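You operate a simulated robot arm through the tools that you are given. There is no shell and no other tool.

You are at the controls of a simulated robot arm. One attempt, no reset.

Task
Aim the curtain's partner post until the signal shows 5, then reset.
Fine: loosen the grey star knob first; tighten it to its mark after.

The check looks at the end state, three seconds after you hand in, the way a careful person would. Anything else that was tipped, shoved, dropped, spilled or broken makes it a failure.

Robot
A 7-joint arm with a fingered hand, fixed in place. Base frame: the origin is at the foot of the arm, x ahead of it, y to its left, z up. Readings come in mm, degrees, newtons and seconds.
With the tool pointing down near the work surface it reaches from about 100 to 580 mm from the base axis. Its first joint turns from -69.0 to 172.0 degrees. Payload 3.4 kg.
The TCP is the grasp point between the finger pads, 25 mm short of the fingertips. In the tool frame z runs along the fingers and y along their closing line. Largest opening 88 mm; the body of the gripper starts 29 mm behind the TCP. The gripper is a hand of 4 fingers: y runs from the thumb to the fingers, the wrist lies at [-13, -97, -162] in the tool frame, and closing takes about 1.5 s.
Orientation is that of the tool frame in the base frame, as a unit quaternion [w, x, y, z]. With the fingers straight down and the wrist toward the robot, the tool's x, y and z point along [0, 1, 0], [1, 0, 0] and [0, 0, -1] of the base frame.

Tools
- The arm moves only by the tool nudge_tool. Its argument "motion" is a list of rows, each an object of numbers (a shift or turn left out is 0, a gripper value left out holds the last): "wx", "wy", "wz": the turn, a rotation vector about the tool's x, y, z in degrees; "tx", "ty", "tz": the shift along the tool's x, y, z in mm. In form: [{"wx": .., "wy": .., "wz": .., "tx": .., "ty": .., "tz": ..}, ...]. A call has 1 to 20 rows; each row shifts and turns the commanded pose from where the row before left it, along the tool's axes as they then stand. "gripper" is the opening, from 0 (shut) to 1 (fully open), set as the call begins (left out, the last holds). Rows are played at 5 a second. More than 50 mm and 8.6 degrees between two rows, or a gripper value outside its range, and nothing of the call is played. A pose out of reach is approached as far as the arm can. The call stops where the force on the tool passes 40 N (or 10 N more than at its start, if that is more) or the arm is blocked; 0.2 s more then pass. Each finger travels about 108 mm/s and halts on what it meets, pressing with about 30 N; the grip force reading is that of the motor and also rises with nothing between the fingers. The clock runs only during rows and for 0.2 s after the last one: add rows that do not move to give the fingers time. The reply holds the time, the measured pose of the TCP, the force on the tool along the base axes, the opening and the grip force, in the units named above and with some noise, with the torque about the TCP (base axes, N m) and any sound that the robot's microphone picked up, and new pictures: "pictures" is both (left out), scene, wrist or none.
- Cameras (640 x 400 px; columns grow to the right, rows downward): "scene" is fixed at [218.6, 499.1, 1621.2]; the picture's right is [-0.99, -0.12, 0.00], its down [-0.05, 0.39, -0.92] and it looks along [0.11, -0.91, -0.39] (base axes); focal length 311 px, centre (320, 200). "wrist" rides on the gripper at [64, -83, -98] in the tool frame; the picture's right is [-0.62, 0.37, -0.69], its down [-0.71, -0.63, 0.30] and it looks along [-0.32, 0.68, 0.65] (tool axes); focal length 265 px, centre (320, 200). There is no depth. A picture from a camera that has moved, and an enlarged one, comes with that camera's place and axes in the base frame and with its lens.
- slide_trunk(by): slides the trunk up (or, below 0, down) by that many mm; the arm rides with it, the base frame stays. It gives what a move gives, with no picture.
- curl_fingers(index, middle, ring, thumb_bend, thumb_turn): sets how far each is bent, from 0 (flat) to 1 (curled in); at 0.3 the hand is open as for a grip, at 0.7 the pads meet at the TCP. One left out holds its place. A second passes; each finger stops where it meets its share of the squeeze, and holds until it gets a number again. A gripper value or a shape takes the hand back. It gives what a move gives, with no picture; readings hold the bend of each and the force on the fingers (four entries, about 0 where the hand has none), thumb and palm. thumb_turn goes from beside the hand (0) to across from the fingers (1), as for a grip.
- hand_shape(shape): the hand has 4 fingers and takes this shape, open, in about a second: jaw (thumb against the fingers, like two jaws); tri (thumb and two fingers); tip (a fingertip pinch); poke (one finger out to press); point (the index stretched); flat (the hand flat); cup (the hand cupped); fist (a fist). The gripper value then closes the fingers along that shape, each until it touches; the sizes above hold for jaw. It gives what a move gives, with no picture.
- zoom(camera, box): a new picture of the part [left, top, right, bottom] of that camera's present view, enlarged. No time passes.
- close_job(): hands the job in; it is judged then, once.

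Places have to be worked out from the pictures, the camera data and where the tool is seen. Open the gripper and draw the arm clear of the work before you hand the job in, unless the task says otherwise.

The tools are called after ">>>" by a JSON object that holds its "api" and its "payload". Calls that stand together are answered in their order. nudge_tool: Moves the arm, as the interface text tells. Its arguments: {"type":"object","properties":{"motion":{"type":"array","items":{"type":"object","properties":{"wx":{"type":"number"},"wy":{"type":"number"},"wz":{"type":"number"},"tx":{"type":"number"},"ty":{"type":"number"},"tz":{"type":"number"}}}},"gripper":{"type":"number"},"pictures":{"type":"string","enum":["both","scene","wrist","none"]}},"required":["motion"]} The other tools are called the same way: slide_trunk (by) slides the trunk up or down; hand_shape (shape) gives the hand a shape; curl_fingers (index, middle, ring, thumb_bend, thumb_turn) moves the fingers one by one; zoom (camera, box) takes an enlarged picture of a part of a camera's view; close_job () hands the job in.

At the start:

```text
time_s: 0.0
ee_pos: [319.9, -445.9, 1263.4]
tcp_rot: [0.0, 0.707, 0.707, 0.0]
force: [0.4, 0.2, 0.0]
moment: [-0.01, 0.01, -0.01]
opening: 87.8
finger_force: 0.1
shape: jaw
bend: [0.3, 0.3, 0.3, 0.3, 0.98]
finger forces: [0.0, 0.1, 0.1, 0.1, 0.0, 0.0]
trunk travel left (down, up): [-750.0, 90.0]
```

scene: 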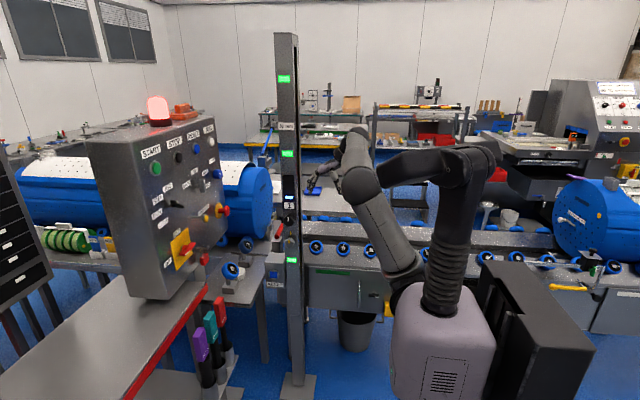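
wrist: 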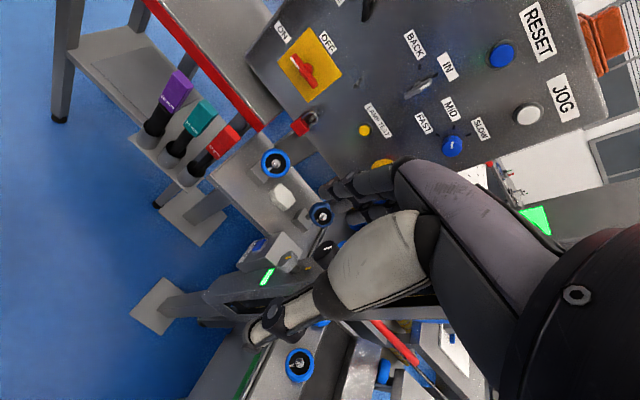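

I see a control panel box with buttons, a light-curtain post in the foreground with a small display, and the arm. I'll zoom in on the post and the panel to identify parts before moving.

>>> {"api": "zoom", "payload": {"camera": "scene", "box": [240, 120, 340, 300]}}

>>> {"api": "zoom", "payload": {"camera": "scene", "box": [120, 120, 240, 300]}}

>>> {"api": "zoom", "payload": {"camera": "wrist", "box": [180, 130, 400, 330]}}

>>> {"api": "zoom", "payload": {"camera": "scene", "box": [240, 20, 340, 130]}}

```text
2.22 times, centred on (290, 210) of scene
camera zoom: at [218.6, 499.1, 1621.2], right [-0.99, -0.12, 0.0], down [-0.05, 0.39, -0.92], along [0.11, -0.91, -0.39], focal length 691 px, centre (387, 178)
```

zoom: 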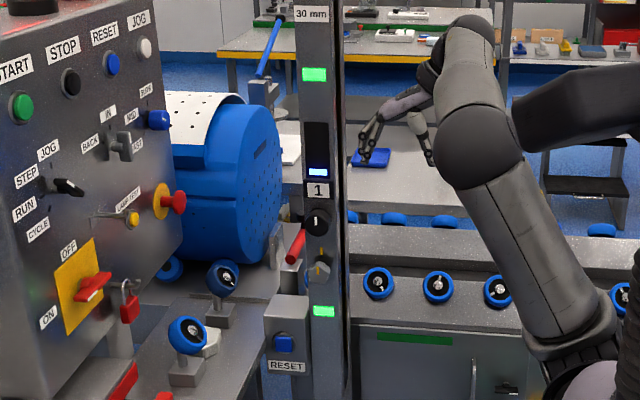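

```text
2.22 times, centred on (180, 210) of scene
camera zoom: at [218.6, 499.1, 1621.2], right [-0.99, -0.12, 0.0], down [-0.05, 0.39, -0.92], along [0.11, -0.91, -0.39], focal length 691 px, centre (631, 178)
```

zoom: 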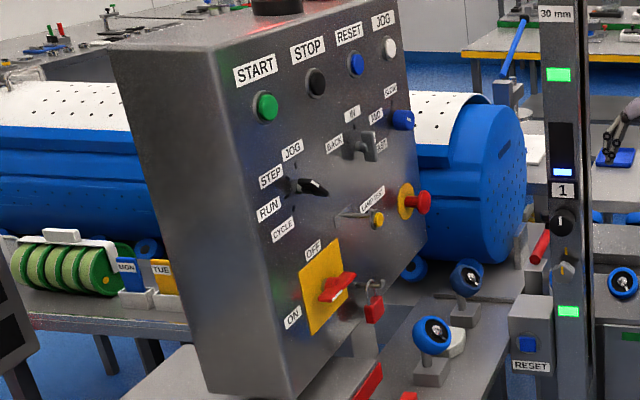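

```text
2.00 times, centred on (290, 230) of wrist
camera zoom: at [235.9, -383.3, 1361.9], right [0.37, -0.62, 0.69], down [-0.63, -0.71, -0.3], along [0.68, -0.32, -0.65], focal length 531 px, centre (380, 140)
```

zoom: 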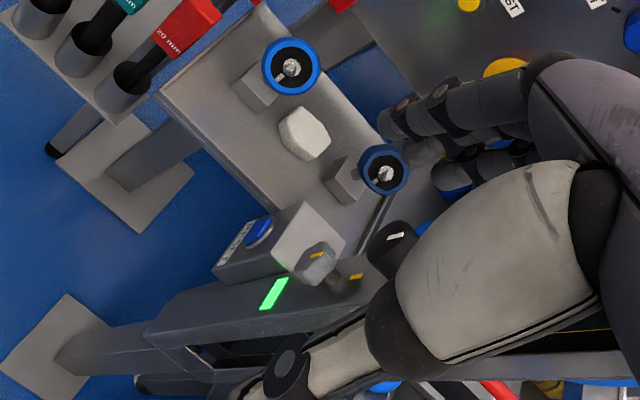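

```text
3.64 times, centred on (290, 75) of scene
camera zoom: at [218.6, 499.1, 1621.2], right [-0.99, -0.12, 0.0], down [-0.05, 0.39, -0.92], along [0.11, -0.91, -0.39], focal length 1130 px, centre (429, 654)
```

zoom: 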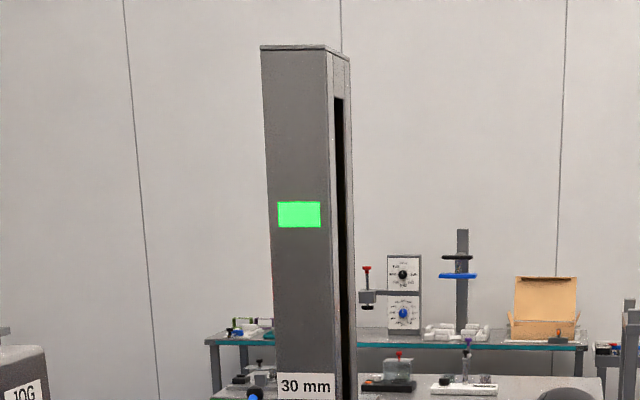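

The post shows a dark signal column with a lit blue segment, "1" label, a black knob, a star-like knob and a RESET box. I'll enlarge those further.

>>> {"api": "zoom", "payload": {"camera": "scene", "box": [266, 165, 316, 225]}}

>>> {"api": "zoom", "payload": {"camera": "scene", "box": [256, 210, 316, 290]}}

>>> {"api": "zoom", "payload": {"camera": "wrist", "box": [220, 220, 360, 300]}}

>>> {"api": "zoom", "payload": {"camera": "scene", "box": [220, 280, 380, 400]}}

```text
6.67 times, centred on (291, 195) of scene
camera zoom: at [218.6, 499.1, 1621.2], right [-0.99, -0.12, 0.0], down [-0.05, 0.39, -0.92], along [0.11, -0.91, -0.39], focal length 2072 px, centre (513, 233)
```

zoom: 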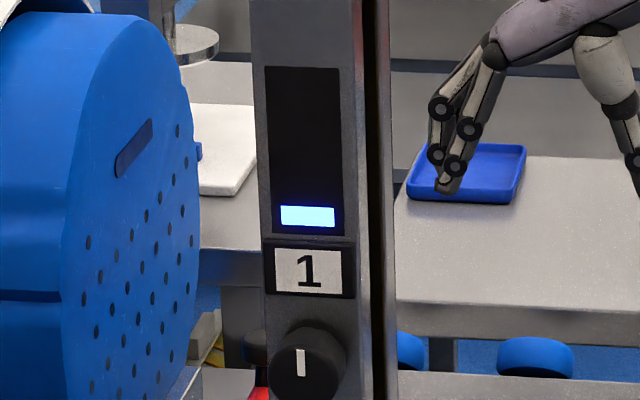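

```text
5.00 times, centred on (286, 250) of scene
camera zoom: at [218.6, 499.1, 1621.2], right [-0.99, -0.12, 0.0], down [-0.05, 0.39, -0.92], along [0.11, -0.91, -0.39], focal length 1554 px, centre (490, -50)
```

zoom: 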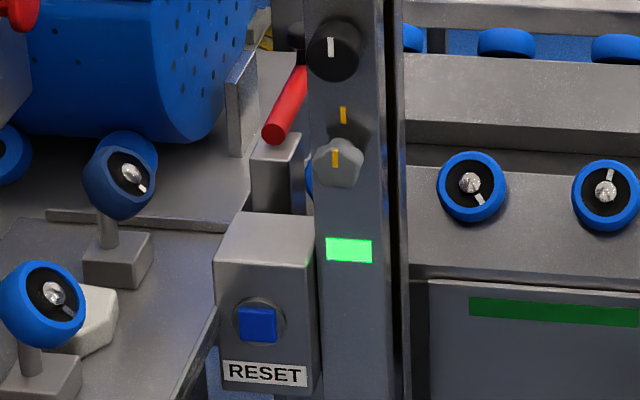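

```text
4.57 times, centred on (290, 260) of wrist
camera zoom: at [235.9, -383.3, 1361.9], right [0.37, -0.62, 0.69], down [-0.63, -0.71, -0.3], along [0.68, -0.32, -0.65], focal length 1213 px, centre (457, -74)
```

zoom: 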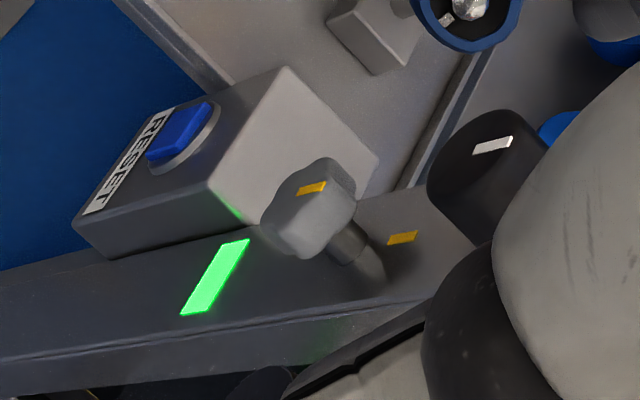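

```text
3.33 times, centred on (300, 340) of scene
camera zoom: at [218.6, 499.1, 1621.2], right [-0.99, -0.12, 0.0], down [-0.05, 0.39, -0.92], along [0.11, -0.91, -0.39], focal length 1036 px, centre (387, -267)
```

zoom: 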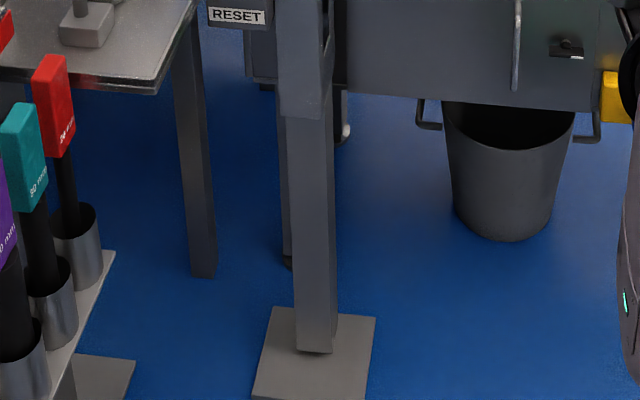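

Triangulating from both cameras, the star knob sits near (472, -579, 968), the black knob near (475, -585, 1062) and the blue RESET near (551, -579, 802), all on a post face that faces +y. I'll turn the hand to point along -y (wrist toward the robot side), staying in free space, and look.

>>> {"api": "nudge_tool", "payload": {"motion": [{"wy": -8.5}, {"wy": -8.5}, {"wy": -8.5}, {"wy": -8.5}, {"wy": -8.5}, {"wy": -8.5}, {"wy": -8.5}, {"wy": -8.5}, {"wy": -8.5}, {"wy": -8.5}, {"wy": -5.0}, {}]}}

```text
time_s: 2.6
ee_pos: [319.1, -445.9, 1262.4]
tcp_rot: [-0.5, -0.5, -0.499, 0.5]
force: [0.6, 0.5, 1.0]
moment: [0.01, 0.04, 0.02]
opening: 87.9
finger_force: 0.1
shape: jaw
bend: [0.3, 0.3, 0.3, 0.3, 0.98]
finger forces: [0.0, 0.0, 0.0, 0.0, 0.0, 0.1]
trunk travel left (down, up): [-750.0, 90.0]
camera wrist: at [235.9, -348.9, 1199.1], right [0.37, 0.69, 0.62], down [-0.63, -0.3, 0.72], along [0.68, -0.65, 0.33], focal length 265 px, centre (320, 200)
```

scene: 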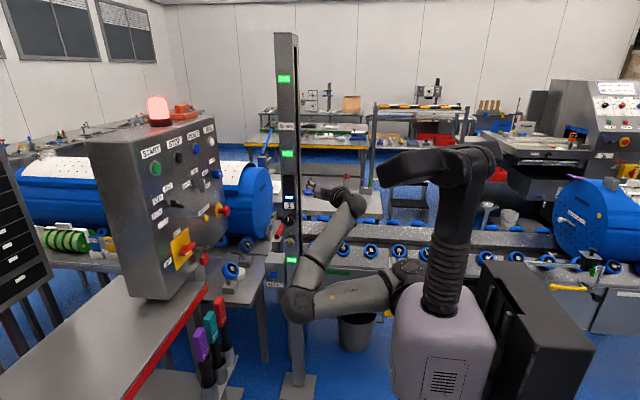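
wrist: 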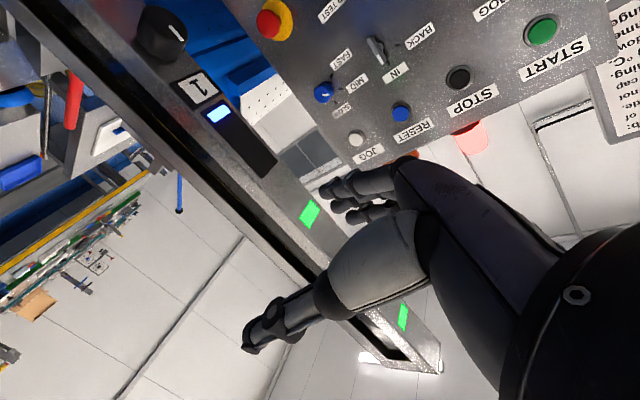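

The hand now points at the post, and the post's signal column shows one lit bar with "1". Before working I'll check the right side of the scene for a second post, and get detail of the knobs.

>>> {"api": "zoom", "payload": {"camera": "scene", "box": [480, 60, 640, 300]}}

>>> {"api": "zoom", "payload": {"camera": "wrist", "box": [100, 0, 340, 150]}}

>>> {"api": "zoom", "payload": {"camera": "scene", "box": [240, 160, 440, 340]}}

```text
1.67 times, centred on (560, 180) of scene
camera zoom: at [218.6, 499.1, 1621.2], right [-0.99, -0.12, 0.0], down [-0.05, 0.39, -0.92], along [0.11, -0.91, -0.39], focal length 518 px, centre (-80, 233)
```

zoom: 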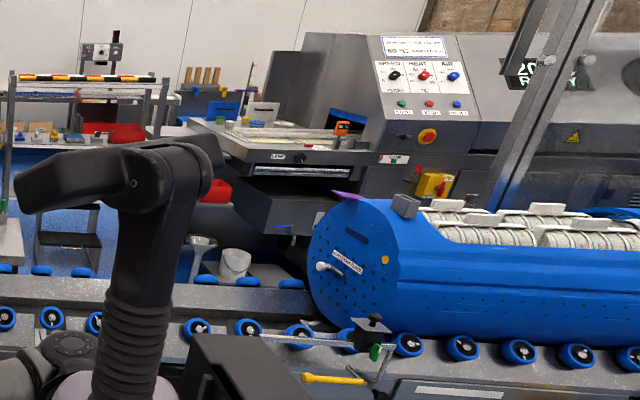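

```text
2.67 times, centred on (220, 75) of wrist
camera zoom: at [235.9, -348.9, 1199.1], right [0.37, 0.69, 0.62], down [-0.63, -0.3, 0.72], along [0.68, -0.65, 0.33], focal length 708 px, centre (587, 533)
```

zoom: 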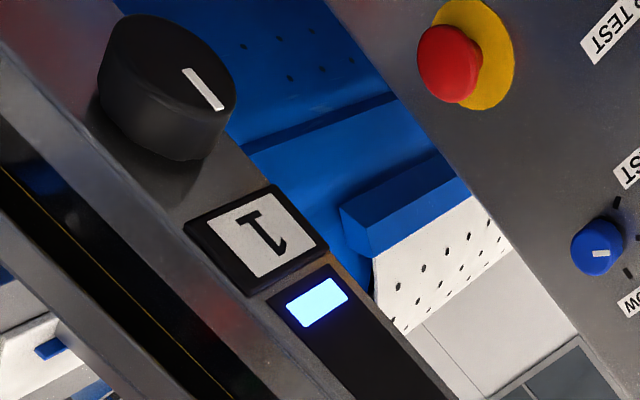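

```text
2.22 times, centred on (340, 250) of scene
camera zoom: at [218.6, 499.1, 1621.2], right [-0.99, -0.12, 0.0], down [-0.05, 0.39, -0.92], along [0.11, -0.91, -0.39], focal length 691 px, centre (276, 89)
```

zoom: 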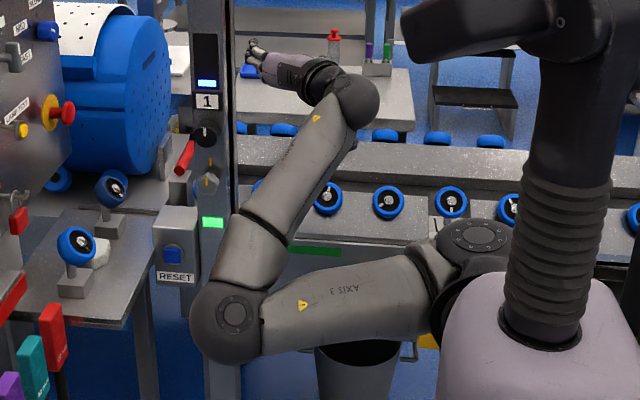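

Only this post is in reach with the aim knob, signal and star knob on it. Refined position of the black knob face is (471, -575, 1071), consistent with the star knob at (472, -579, 968); the arm is clear, so I lower the trunk to bring the hand to star knob height.

>>> {"api": "slide_trunk", "payload": {"by": -250}}

>>> {"api": "nudge_tool", "payload": {"motion": [{}]}}

```text
time_s: 5.2
ee_pos: [318.9, -445.9, 1014.4]
tcp_rot: [0.501, 0.5, 0.499, -0.5]
force: [0.3, 0.8, 0.1]
moment: [0.0, 0.0, -0.01]
opening: 87.6
finger_force: 0.1
shape: jaw
bend: [0.3, 0.3, 0.3, 0.3, 0.98]
finger forces: [0.1, 0.0, 0.1, 0.0, 0.1, 0.0]
trunk travel left (down, up): [-500.0, 340.0]
```

```text
time_s: 5.6
ee_pos: [319.0, -446.1, 1013.8]
tcp_rot: [0.501, 0.5, 0.5, -0.5]
force: [-0.2, 0.6, -0.1]
moment: [0.06, -0.03, 0.02]
opening: 88.0
finger_force: 0.2
shape: jaw
bend: [0.3, 0.3, 0.3, 0.3, 0.98]
finger forces: [0.0, 0.0, 0.0, 0.0, 0.0, 0.1]
trunk travel left (down, up): [-500.0, 340.0]
camera wrist: at [235.9, -348.9, 949.2], right [0.37, 0.69, 0.62], down [-0.63, -0.3, 0.71], along [0.68, -0.65, 0.32], focal length 265 px, centre (320, 200)
```

scene: 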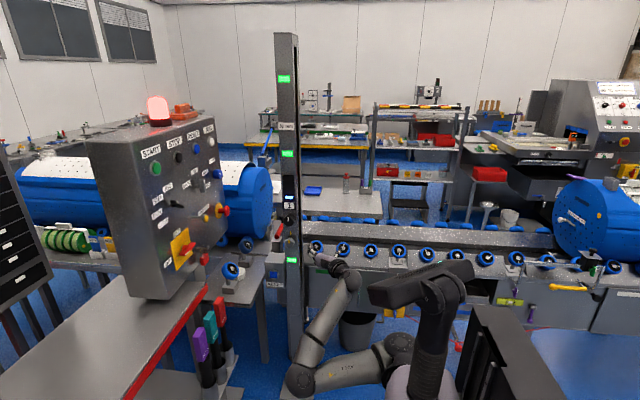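
wrist: 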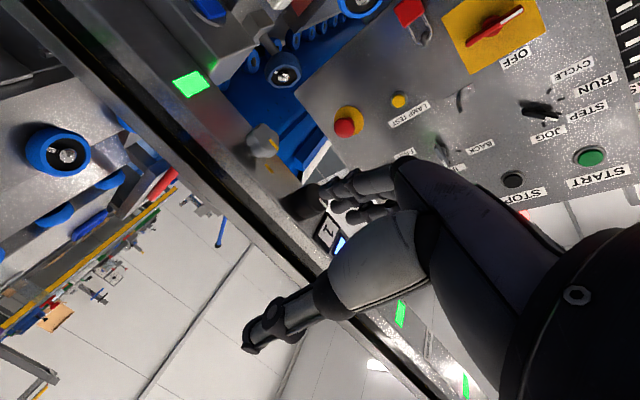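

The trunk is down; the star knob is seen in the wrist picture around (264,140). I enlarge it for a better fix.

>>> {"api": "zoom", "payload": {"camera": "wrist", "box": [150, 60, 360, 200]}}

>>> {"api": "zoom", "payload": {"camera": "scene", "box": [256, 180, 356, 300]}}

```text
2.86 times, centred on (255, 130) of wrist
camera zoom: at [235.9, -348.9, 949.2], right [0.37, 0.69, 0.62], down [-0.63, -0.3, 0.71], along [0.68, -0.65, 0.32], focal length 758 px, centre (506, 400)
```

zoom: 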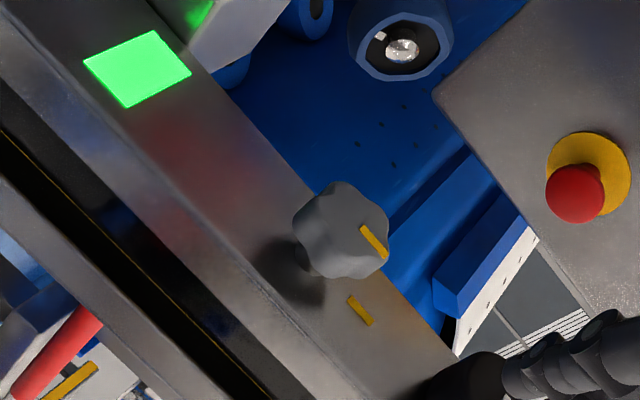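

```text
3.33 times, centred on (306, 240) of scene
camera zoom: at [218.6, 499.1, 1621.2], right [-0.99, -0.12, 0.0], down [-0.05, 0.39, -0.92], along [0.11, -0.91, -0.39], focal length 1036 px, centre (367, 67)
```

zoom: 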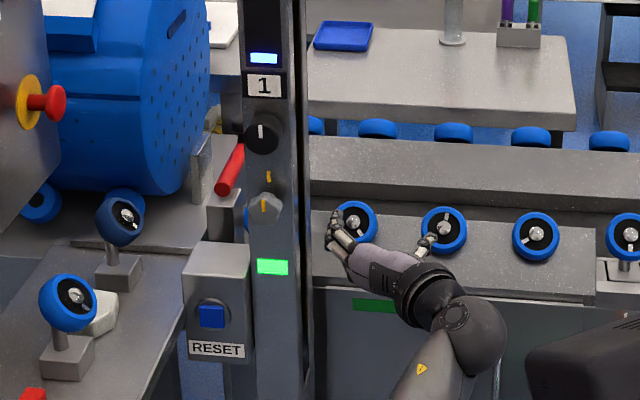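

Star knob face centre computes to (476.5, -582, 959), about 40 mm wide, with the post face at y ≈ -611. I move the open hand in front of it, staying ~55 mm short.

>>> {"api": "nudge_tool", "payload": {"motion": [{"tx": 14, "ty": 39, "tz": 10}, {"tx": 14, "ty": 39, "tz": 10}, {"tx": 14, "ty": 39, "tz": 10}, {"tx": 13, "ty": 40, "tz": 10}, {}]}}

```text
time_s: 6.8
ee_pos: [476.9, -485.5, 958.7]
tcp_rot: [-0.499, -0.5, -0.5, 0.501]
force: [0.8, 0.3, 0.0]
moment: [0.0, -0.05, 0.03]
opening: 87.7
finger_force: 0.0
shape: jaw
bend: [0.3, 0.3, 0.3, 0.3, 0.98]
finger forces: [0.0, 0.0, 0.0, 0.0, 0.0, 0.1]
trunk travel left (down, up): [-500.0, 340.0]
camera wrist: at [394.7, -388.6, 895.3], right [0.37, 0.69, 0.62], down [-0.63, -0.3, 0.71], along [0.68, -0.65, 0.32], focal length 265 px, centre (320, 200)
```

scene: 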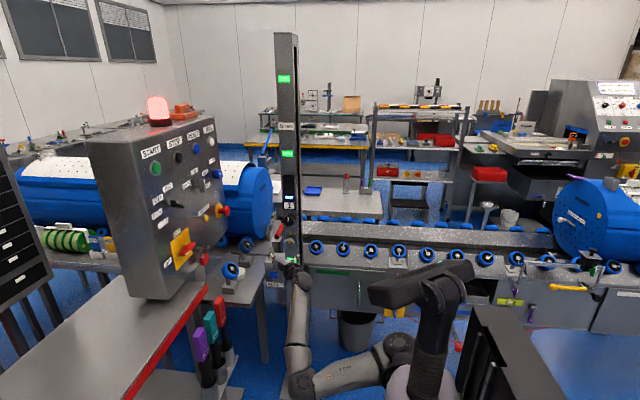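
wrist: 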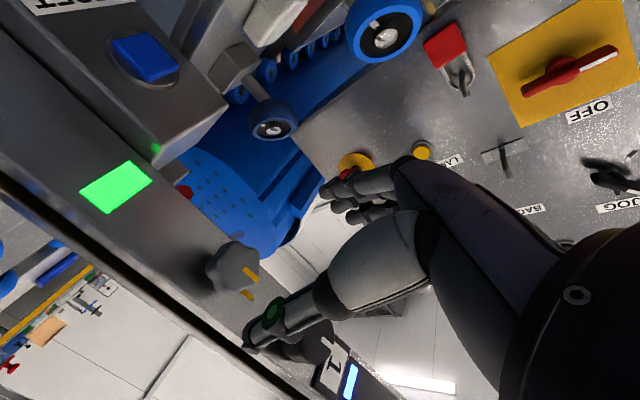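

The arm reaches fine. I pre-rotate the hand 40° clockwise so I'll have room to turn counter-clockwise, still standing off from the knob.

>>> {"api": "nudge_tool", "payload": {"motion": [{"wz": 8}, {"wz": 8}, {"wz": 8}, {"wz": 8}, {"wz": 8}, {}]}}

>>> {"api": "zoom", "payload": {"camera": "scene", "box": [246, 180, 346, 300]}}

```text
time_s: 8.2
ee_pos: [476.7, -485.4, 958.4]
tcp_rot: [0.641, 0.641, 0.299, -0.298]
force: [0.4, 0.2, -0.1]
moment: [-0.02, -0.03, -0.01]
opening: 87.9
finger_force: 0.1
shape: jaw
bend: [0.3, 0.3, 0.3, 0.3, 0.98]
finger forces: [0.0, 0.0, 0.0, 0.0, 0.0, 0.0]
trunk travel left (down, up): [-500.0, 340.0]
camera wrist: at [453.7, -388.9, 856.0], right [-0.12, 0.69, 0.71], down [-0.94, -0.3, 0.14], along [0.31, -0.65, 0.69], focal length 265 px, centre (320, 200)
```

scene: 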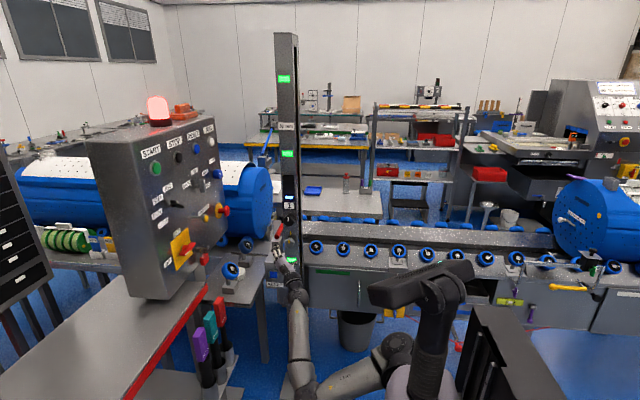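
wrist: 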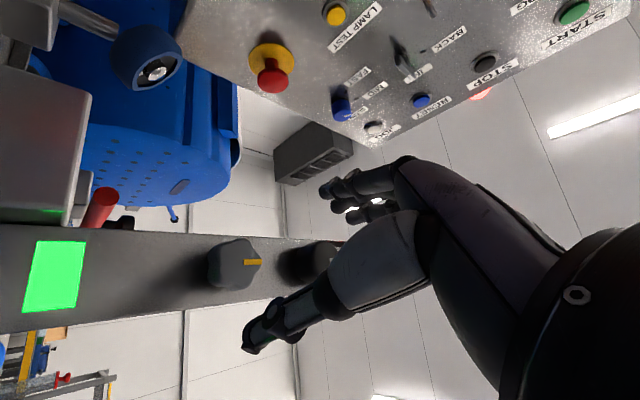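

```text
3.33 times, centred on (296, 240) of scene
camera zoom: at [218.6, 499.1, 1621.2], right [-0.99, -0.12, 0.0], down [-0.05, 0.39, -0.92], along [0.11, -0.91, -0.39], focal length 1036 px, centre (400, 67)
```

zoom: 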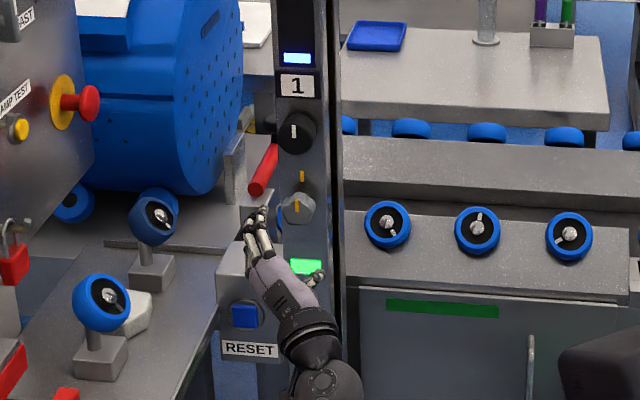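

The predicted knob spot matches the wrist picture to within a few pixels. I advance along the tool axis to straddle the knob (TCP y ≈ -572).

>>> {"api": "nudge_tool", "payload": {"motion": [{"tz": 22}, {"tz": 22}, {"tz": 22}, {"tz": 20}, {}]}}

>>> {"api": "zoom", "payload": {"camera": "scene", "box": [256, 200, 326, 290]}}

```text
time_s: 9.4
ee_pos: [475.1, -573.2, 958.9]
tcp_rot: [0.64, 0.641, 0.299, -0.3]
force: [-0.4, 0.8, 0.5]
moment: [-0.03, -0.02, 0.0]
opening: 88.0
finger_force: 0.0
shape: jaw
bend: [0.3, 0.3, 0.3, 0.3, 0.98]
finger forces: [0.0, 0.1, 0.0, 0.1, 0.1, 0.0]
trunk travel left (down, up): [-500.0, 340.0]
camera wrist: at [453.3, -476.1, 856.8], right [-0.12, 0.69, 0.71], down [-0.94, -0.3, 0.14], along [0.31, -0.65, 0.69], focal length 265 px, centre (320, 200)
```

scene: 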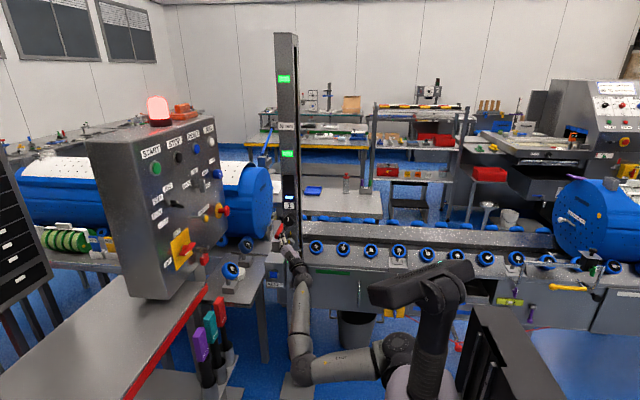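
wrist: 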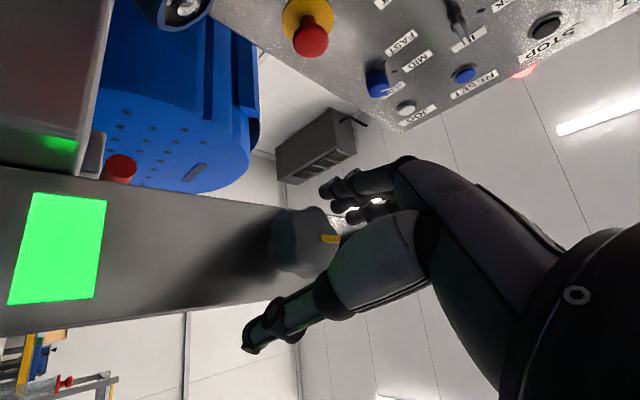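

```text
4.44 times, centred on (291, 245) of scene
camera zoom: at [218.6, 499.1, 1621.2], right [-0.99, -0.12, 0.0], down [-0.05, 0.39, -0.92], along [0.11, -0.91, -0.39], focal length 1381 px, centre (449, 0)
```

zoom: 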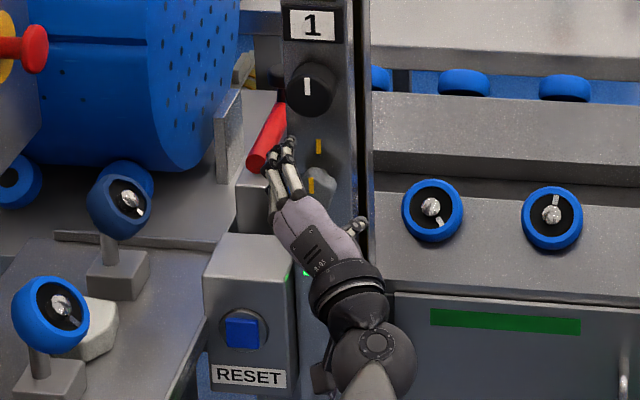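

The knob is between thumb and fingers and the red lever is well behind (y ≈ -730). I close the grip on the star knob.

>>> {"api": "nudge_tool", "payload": {"motion": [{}, {}, {}, {}, {}, {}, {}, {}], "gripper": 0}}

>>> {"api": "zoom", "payload": {"camera": "scene", "box": [266, 200, 316, 270]}}

>>> {"api": "zoom", "payload": {"camera": "wrist", "box": [220, 150, 420, 350]}}

```text
time_s: 11.2
ee_pos: [474.9, -573.1, 959.0]
tcp_rot: [0.64, 0.641, 0.298, -0.3]
force: [-1.4, 0.3, -2.4]
moment: [0.01, 0.06, -0.01]
opening: 33.9
finger_force: 29.7
shape: jaw
bend: [0.74, 0.47, 0.49, 0.74, 1.0]
finger forces: [14.8, 8.6, 0.0, 0.0, 26.1, 0.0]
trunk travel left (down, up): [-500.0, 340.0]
camera wrist: at [453.0, -476.1, 856.6], right [-0.12, 0.69, 0.71], down [-0.94, -0.3, 0.14], along [0.31, -0.65, 0.69], focal length 265 px, centre (320, 200)
```

scene: 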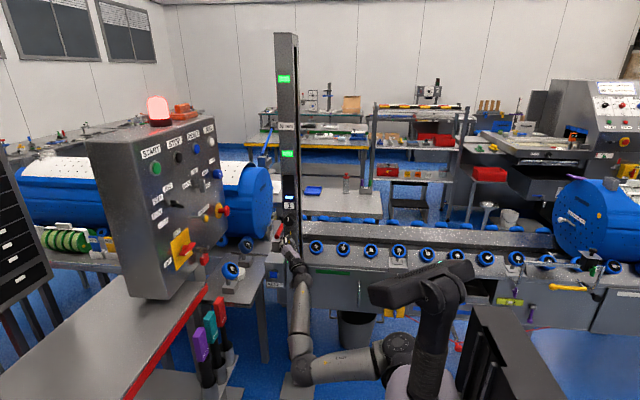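
wrist: 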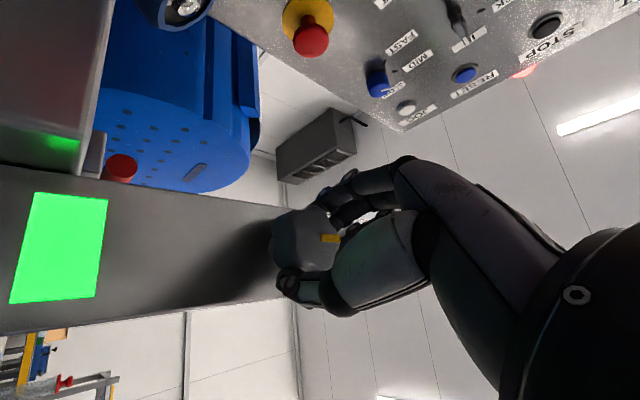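

```text
5.71 times, centred on (291, 235) of scene
camera zoom: at [218.6, 499.1, 1621.2], right [-0.99, -0.12, 0.0], down [-0.05, 0.39, -0.92], along [0.11, -0.91, -0.39], focal length 1776 px, centre (486, 0)
```

zoom: 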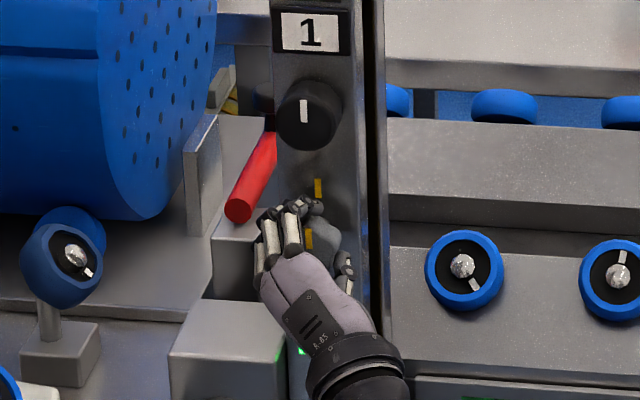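

```text
2.00 times, centred on (320, 250) of wrist
camera zoom: at [453.0, -476.1, 856.6], right [-0.12, 0.69, 0.71], down [-0.94, -0.3, 0.14], along [0.31, -0.65, 0.69], focal length 531 px, centre (320, 100)
```

zoom: 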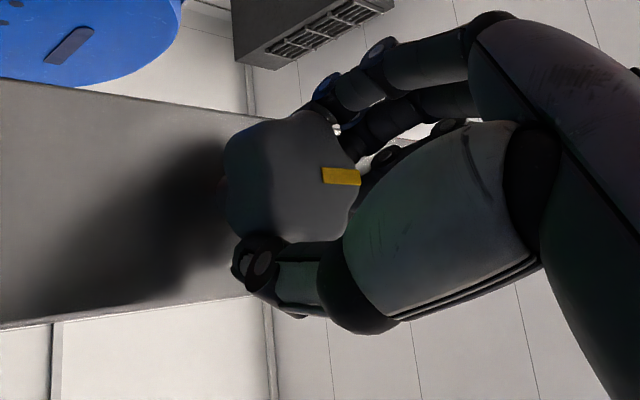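

The thumb and two fingers hold the knob firmly. I turn counter-clockwise a first 16° to see whether the knob follows and how much torque it takes.

>>> {"api": "nudge_tool", "payload": {"motion": [{"wz": -4}, {"wz": -4}, {"wz": -4}, {"wz": -4}, {}]}}

>>> {"api": "zoom", "payload": {"camera": "scene", "box": [266, 170, 316, 270]}}

>>> {"api": "zoom", "payload": {"camera": "wrist", "box": [220, 150, 420, 350]}}

```text
time_s: 12.4
ee_pos: [474.7, -572.5, 959.4]
tcp_rot: [0.594, 0.593, 0.384, -0.385]
force: [-2.5, -4.8, 7.9]
moment: [-0.17, -0.13, -0.03]
opening: 33.9
finger_force: 29.7
shape: jaw
bend: [0.74, 0.48, 0.49, 0.74, 1.0]
finger forces: [17.0, 11.1, 0.0, 0.1, 25.5, 0.0]
trunk travel left (down, up): [-500.0, 340.0]
camera wrist: at [424.7, -475.7, 867.6], right [0.08, 0.69, 0.72], down [-0.87, -0.3, 0.4], along [0.49, -0.65, 0.58], focal length 265 px, centre (320, 200)
```

scene: 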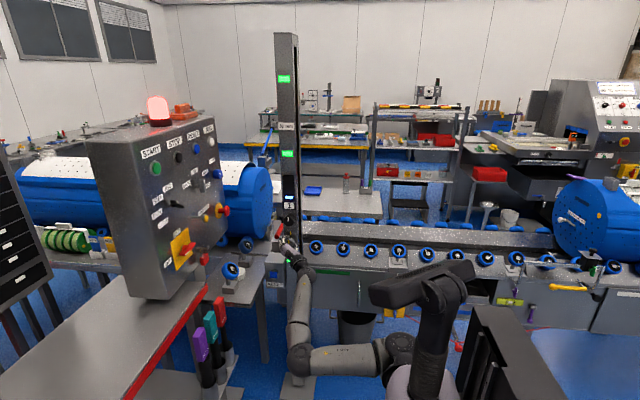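
wrist: 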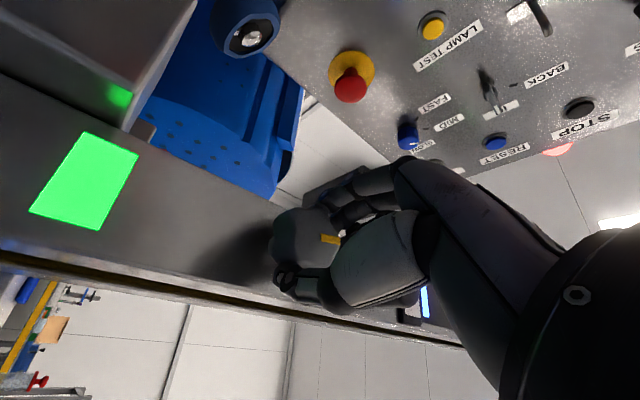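

```text
4.00 times, centred on (291, 220) of scene
camera zoom: at [218.6, 499.1, 1621.2], right [-0.99, -0.12, 0.0], down [-0.05, 0.39, -0.92], along [0.11, -0.91, -0.39], focal length 1243 px, centre (436, 120)
```

zoom: 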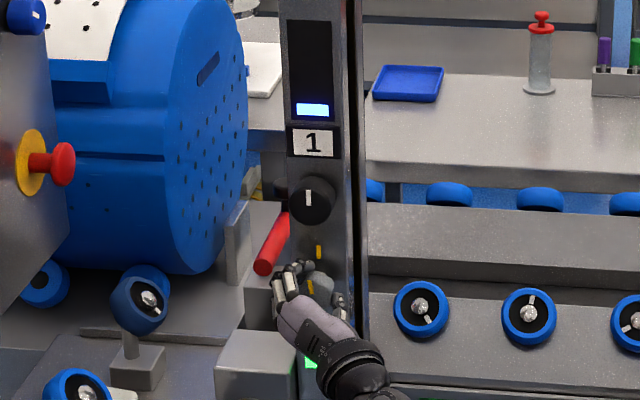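

```text
2.00 times, centred on (320, 250) of wrist
camera zoom: at [424.7, -475.7, 867.6], right [0.08, 0.69, 0.72], down [-0.87, -0.3, 0.4], along [0.49, -0.65, 0.58], focal length 531 px, centre (320, 100)
```

zoom: 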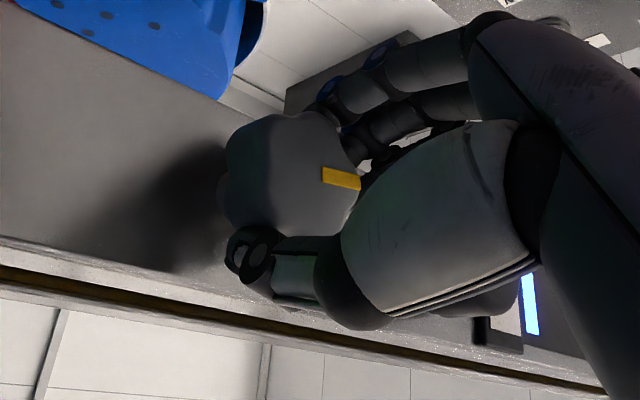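

The knob follows the hand (its mark keeps its place in the hand view) with little torque. I continue counter-clockwise.

>>> {"api": "nudge_tool", "payload": {"motion": [{"wz": -5}, {"wz": -5}, {"wz": -5}, {"wz": -5}, {"wz": -5}, {"wz": -5}, {"wz": -5}, {"wz": -5}, {}]}}

>>> {"api": "zoom", "payload": {"camera": "scene", "box": [266, 170, 316, 270]}}

>>> {"api": "zoom", "payload": {"camera": "wrist", "box": [220, 150, 420, 350]}}

```text
time_s: 14.4
ee_pos: [474.1, -573.6, 960.0]
tcp_rot: [-0.427, -0.426, -0.563, 0.565]
force: [1.5, -9.6, 18.5]
moment: [-0.23, -0.2, 0.1]
opening: 33.2
finger_force: 29.7
shape: jaw
bend: [0.74, 0.47, 0.49, 0.74, 1.0]
finger forces: [12.8, 12.2, 0.0, 0.1, 28.4, 0.1]
trunk travel left (down, up): [-500.0, 340.0]
camera wrist: at [377.0, -475.2, 921.4], right [0.52, 0.69, 0.49], down [-0.41, -0.3, 0.86], along [0.75, -0.65, 0.13], focal length 265 px, centre (320, 200)
```

scene: 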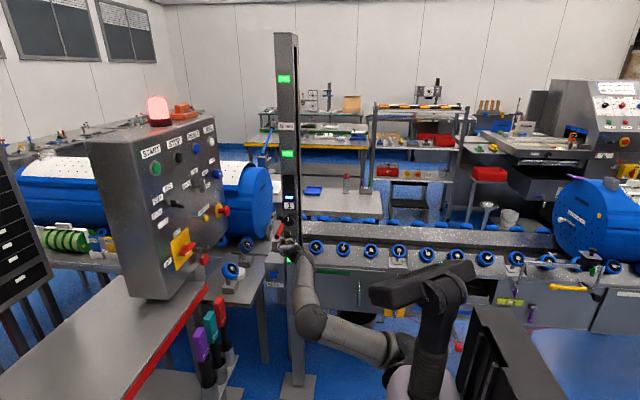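
wrist: 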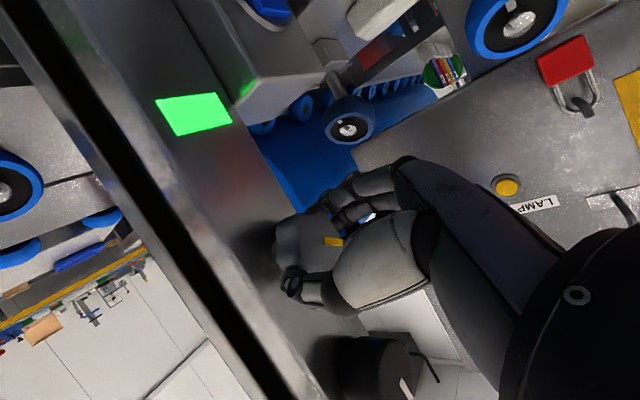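

```text
4.00 times, centred on (291, 220) of scene
camera zoom: at [218.6, 499.1, 1621.2], right [-0.99, -0.12, 0.0], down [-0.05, 0.39, -0.92], along [0.11, -0.91, -0.39], focal length 1243 px, centre (436, 120)
```

zoom: 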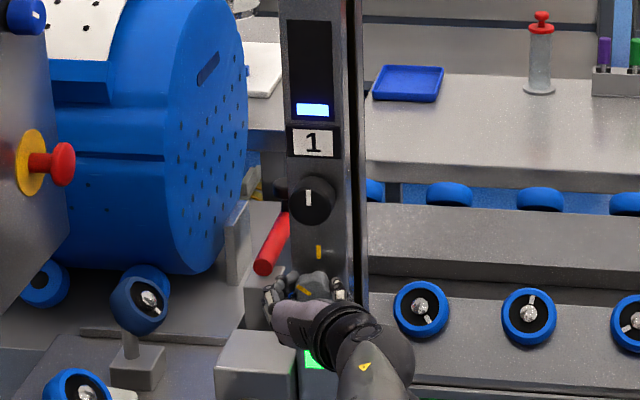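

```text
2.00 times, centred on (320, 250) of wrist
camera zoom: at [377.0, -475.2, 921.4], right [0.52, 0.69, 0.49], down [-0.41, -0.3, 0.86], along [0.75, -0.65, 0.13], focal length 531 px, centre (320, 100)
```

zoom: 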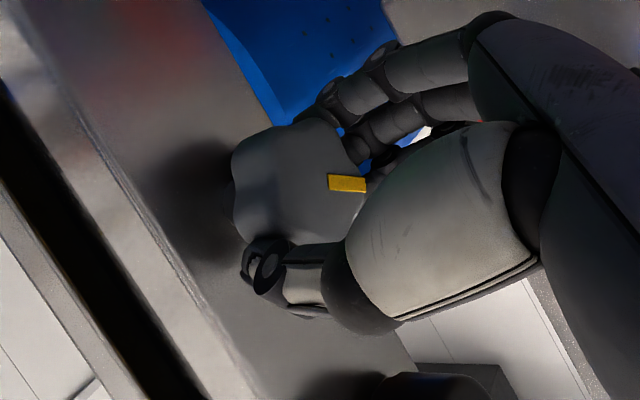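

Turned 56° so far, with an upward reaction of 18 N from a small axis offset. I shift up 2 mm to relieve it and keep turning counter-clockwise.

>>> {"api": "nudge_tool", "payload": {"motion": [{"tx": -2}, {"wz": -5}, {"wz": -5}, {"wz": -5}, {"wz": -5}, {"wz": -5}, {"wz": -5}, {}]}}

>>> {"api": "zoom", "payload": {"camera": "scene", "box": [266, 170, 316, 270]}}

>>> {"api": "zoom", "payload": {"camera": "wrist", "box": [220, 150, 420, 350]}}

```text
time_s: 16.2
ee_pos: [476.2, -572.5, 961.5]
tcp_rot: [-0.265, -0.265, -0.654, 0.657]
force: [6.3, -9.4, 17.3]
moment: [-0.24, -0.18, 0.12]
opening: 31.8
finger_force: 30.6
shape: jaw
bend: [0.74, 0.47, 0.49, 0.73, 1.0]
finger forces: [11.9, 9.8, 0.0, 0.1, 30.5, 0.0]
trunk travel left (down, up): [-500.0, 340.0]
camera wrist: at [372.0, -474.8, 976.9], right [0.7, 0.69, 0.16], down [0.08, -0.3, 0.95], along [0.71, -0.66, -0.26], focal length 265 px, centre (320, 200)
```

scene: 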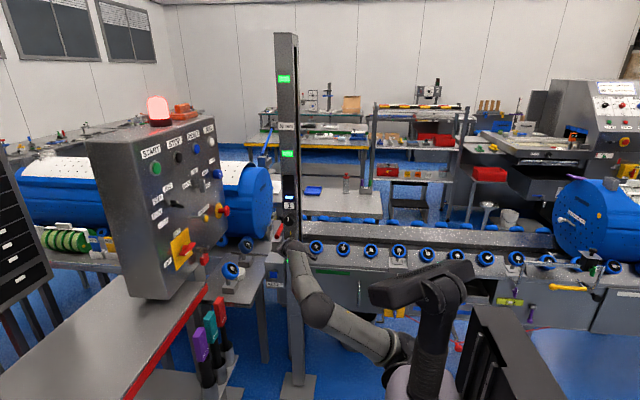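
wrist: 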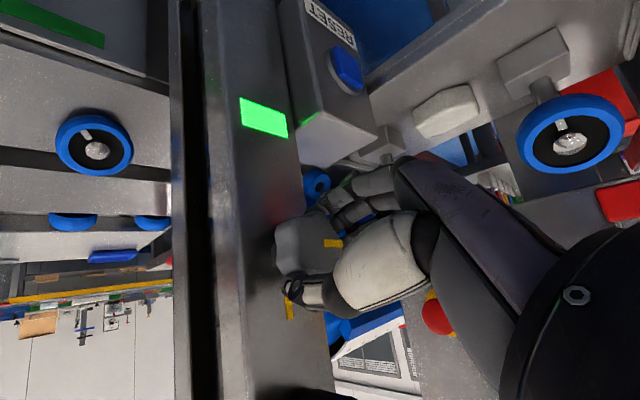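

```text
4.00 times, centred on (291, 220) of scene
camera zoom: at [218.6, 499.1, 1621.2], right [-0.99, -0.12, 0.0], down [-0.05, 0.39, -0.92], along [0.11, -0.91, -0.39], focal length 1243 px, centre (436, 120)
```

zoom: 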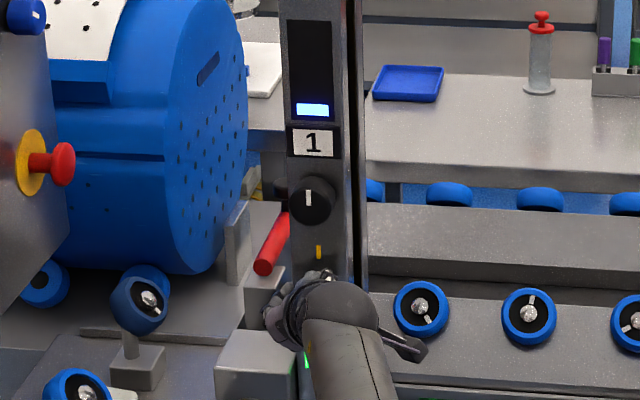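

```text
2.00 times, centred on (320, 250) of wrist
camera zoom: at [372.0, -474.8, 976.9], right [0.7, 0.69, 0.16], down [0.08, -0.3, 0.95], along [0.71, -0.66, -0.26], focal length 531 px, centre (320, 100)
```

zoom: 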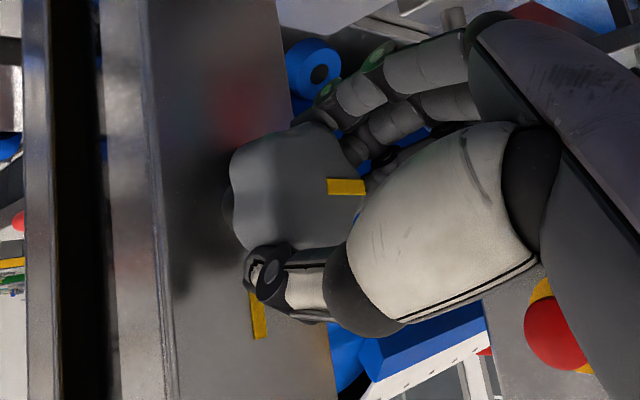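

86° turned; the knob still follows smoothly with no end stop. I relieve the side force a bit and continue.

>>> {"api": "nudge_tool", "payload": {"motion": [{"tx": -2.1, "ty": -0.7}, {"wz": -5}, {"wz": -5}, {"wz": -5}, {"wz": -5}, {"wz": -5}, {"wz": -5}, {}]}}

>>> {"api": "zoom", "payload": {"camera": "scene", "box": [266, 170, 316, 270]}}

>>> {"api": "zoom", "payload": {"camera": "wrist", "box": [220, 150, 420, 350]}}

```text
time_s: 18.0
ee_pos: [478.7, -572.3, 963.3]
tcp_rot: [-0.086, -0.085, -0.701, 0.703]
force: [8.7, -7.8, 12.9]
moment: [-0.2, -0.13, 0.13]
opening: 31.9
finger_force: 30.1
shape: jaw
bend: [0.74, 0.48, 0.49, 0.73, 1.0]
finger forces: [11.9, 8.8, 0.1, 0.0, 31.3, 0.1]
trunk travel left (down, up): [-500.0, 340.0]
camera wrist: at [396.1, -474.8, 1028.0], right [0.69, 0.69, -0.21], down [0.54, -0.3, 0.78], along [0.48, -0.65, -0.58], focal length 265 px, centre (320, 200)
```

scene: 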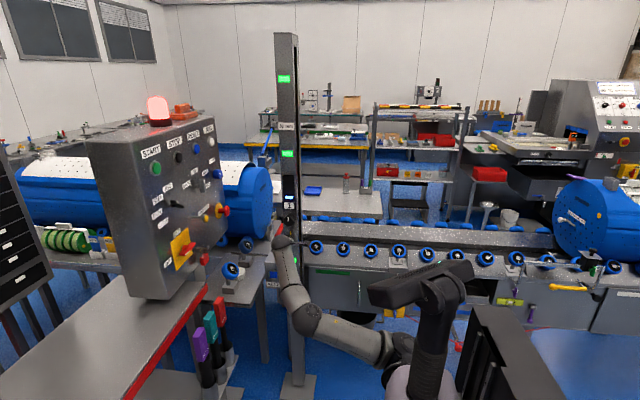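
wrist: 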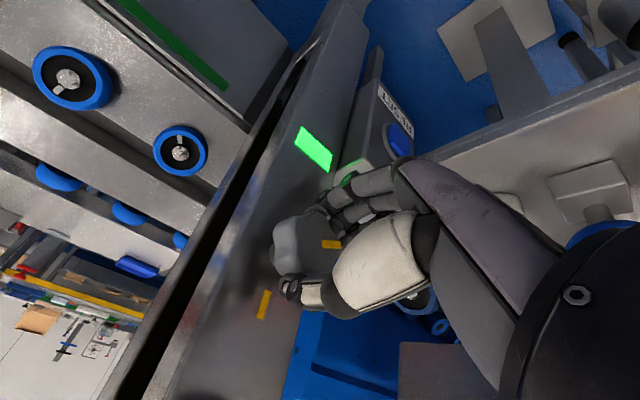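

```text
4.00 times, centred on (291, 220) of scene
camera zoom: at [218.6, 499.1, 1621.2], right [-0.99, -0.12, 0.0], down [-0.05, 0.39, -0.92], along [0.11, -0.91, -0.39], focal length 1243 px, centre (436, 120)
```

zoom: 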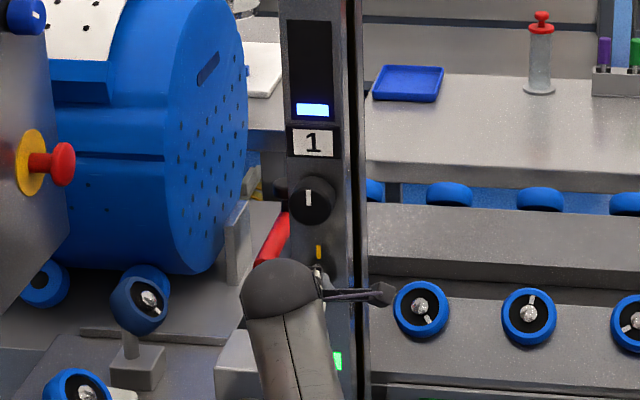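

```text
2.00 times, centred on (320, 250) of wrist
camera zoom: at [396.1, -474.8, 1028.0], right [0.69, 0.69, -0.21], down [0.54, -0.3, 0.78], along [0.48, -0.65, -0.58], focal length 531 px, centre (320, 100)
```

zoom: 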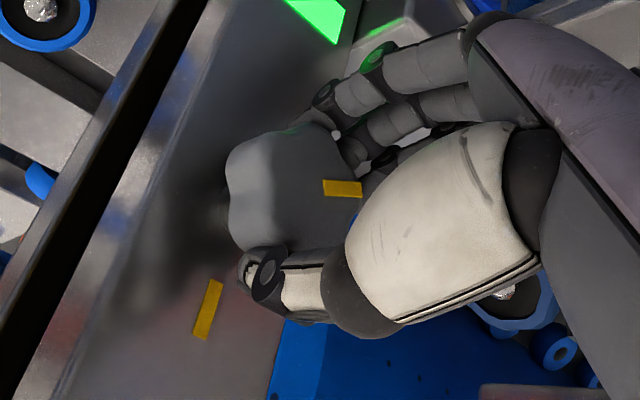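

116° turned. I'll go another ~25° while the wrist has room, watching for an end stop.

>>> {"api": "nudge_tool", "payload": {"motion": [{"wz": -5}, {"wz": -5}, {"wz": -5}, {"wz": -5}, {"wz": -5}, {}]}}

>>> {"api": "zoom", "payload": {"camera": "wrist", "box": [220, 150, 420, 350]}}

```text
time_s: 19.4
ee_pos: [481.1, -570.8, 961.0]
tcp_rot: [0.069, 0.071, -0.703, 0.705]
force: [18.5, -4.8, 10.7]
moment: [-0.23, -0.38, 0.36]
opening: 31.5
finger_force: 30.6
shape: jaw
bend: [0.74, 0.51, 0.5, 0.73, 0.98]
finger forces: [12.5, 10.9, 0.1, 0.0, 31.1, 0.1]
trunk travel left (down, up): [-500.0, 340.0]
camera wrist: at [434.0, -474.4, 1055.4], right [0.53, 0.69, -0.48], down [0.82, -0.3, 0.48], along [0.19, -0.66, -0.73], focal length 265 px, centre (320, 200)
```

scene: 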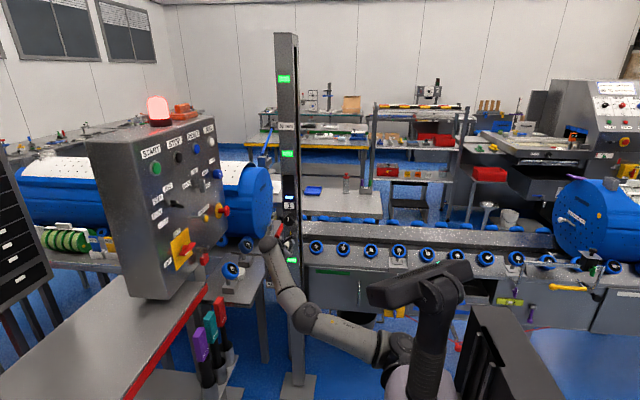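
wrist: 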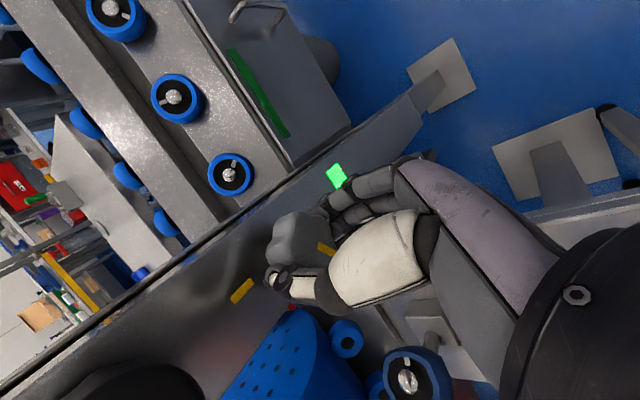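

```text
2.00 times, centred on (320, 250) of wrist
camera zoom: at [434.0, -474.4, 1055.4], right [0.53, 0.69, -0.48], down [0.82, -0.3, 0.48], along [0.19, -0.66, -0.73], focal length 531 px, centre (320, 100)
```

zoom: 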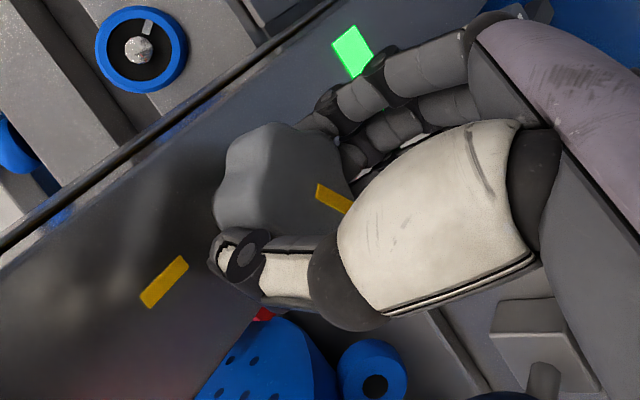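

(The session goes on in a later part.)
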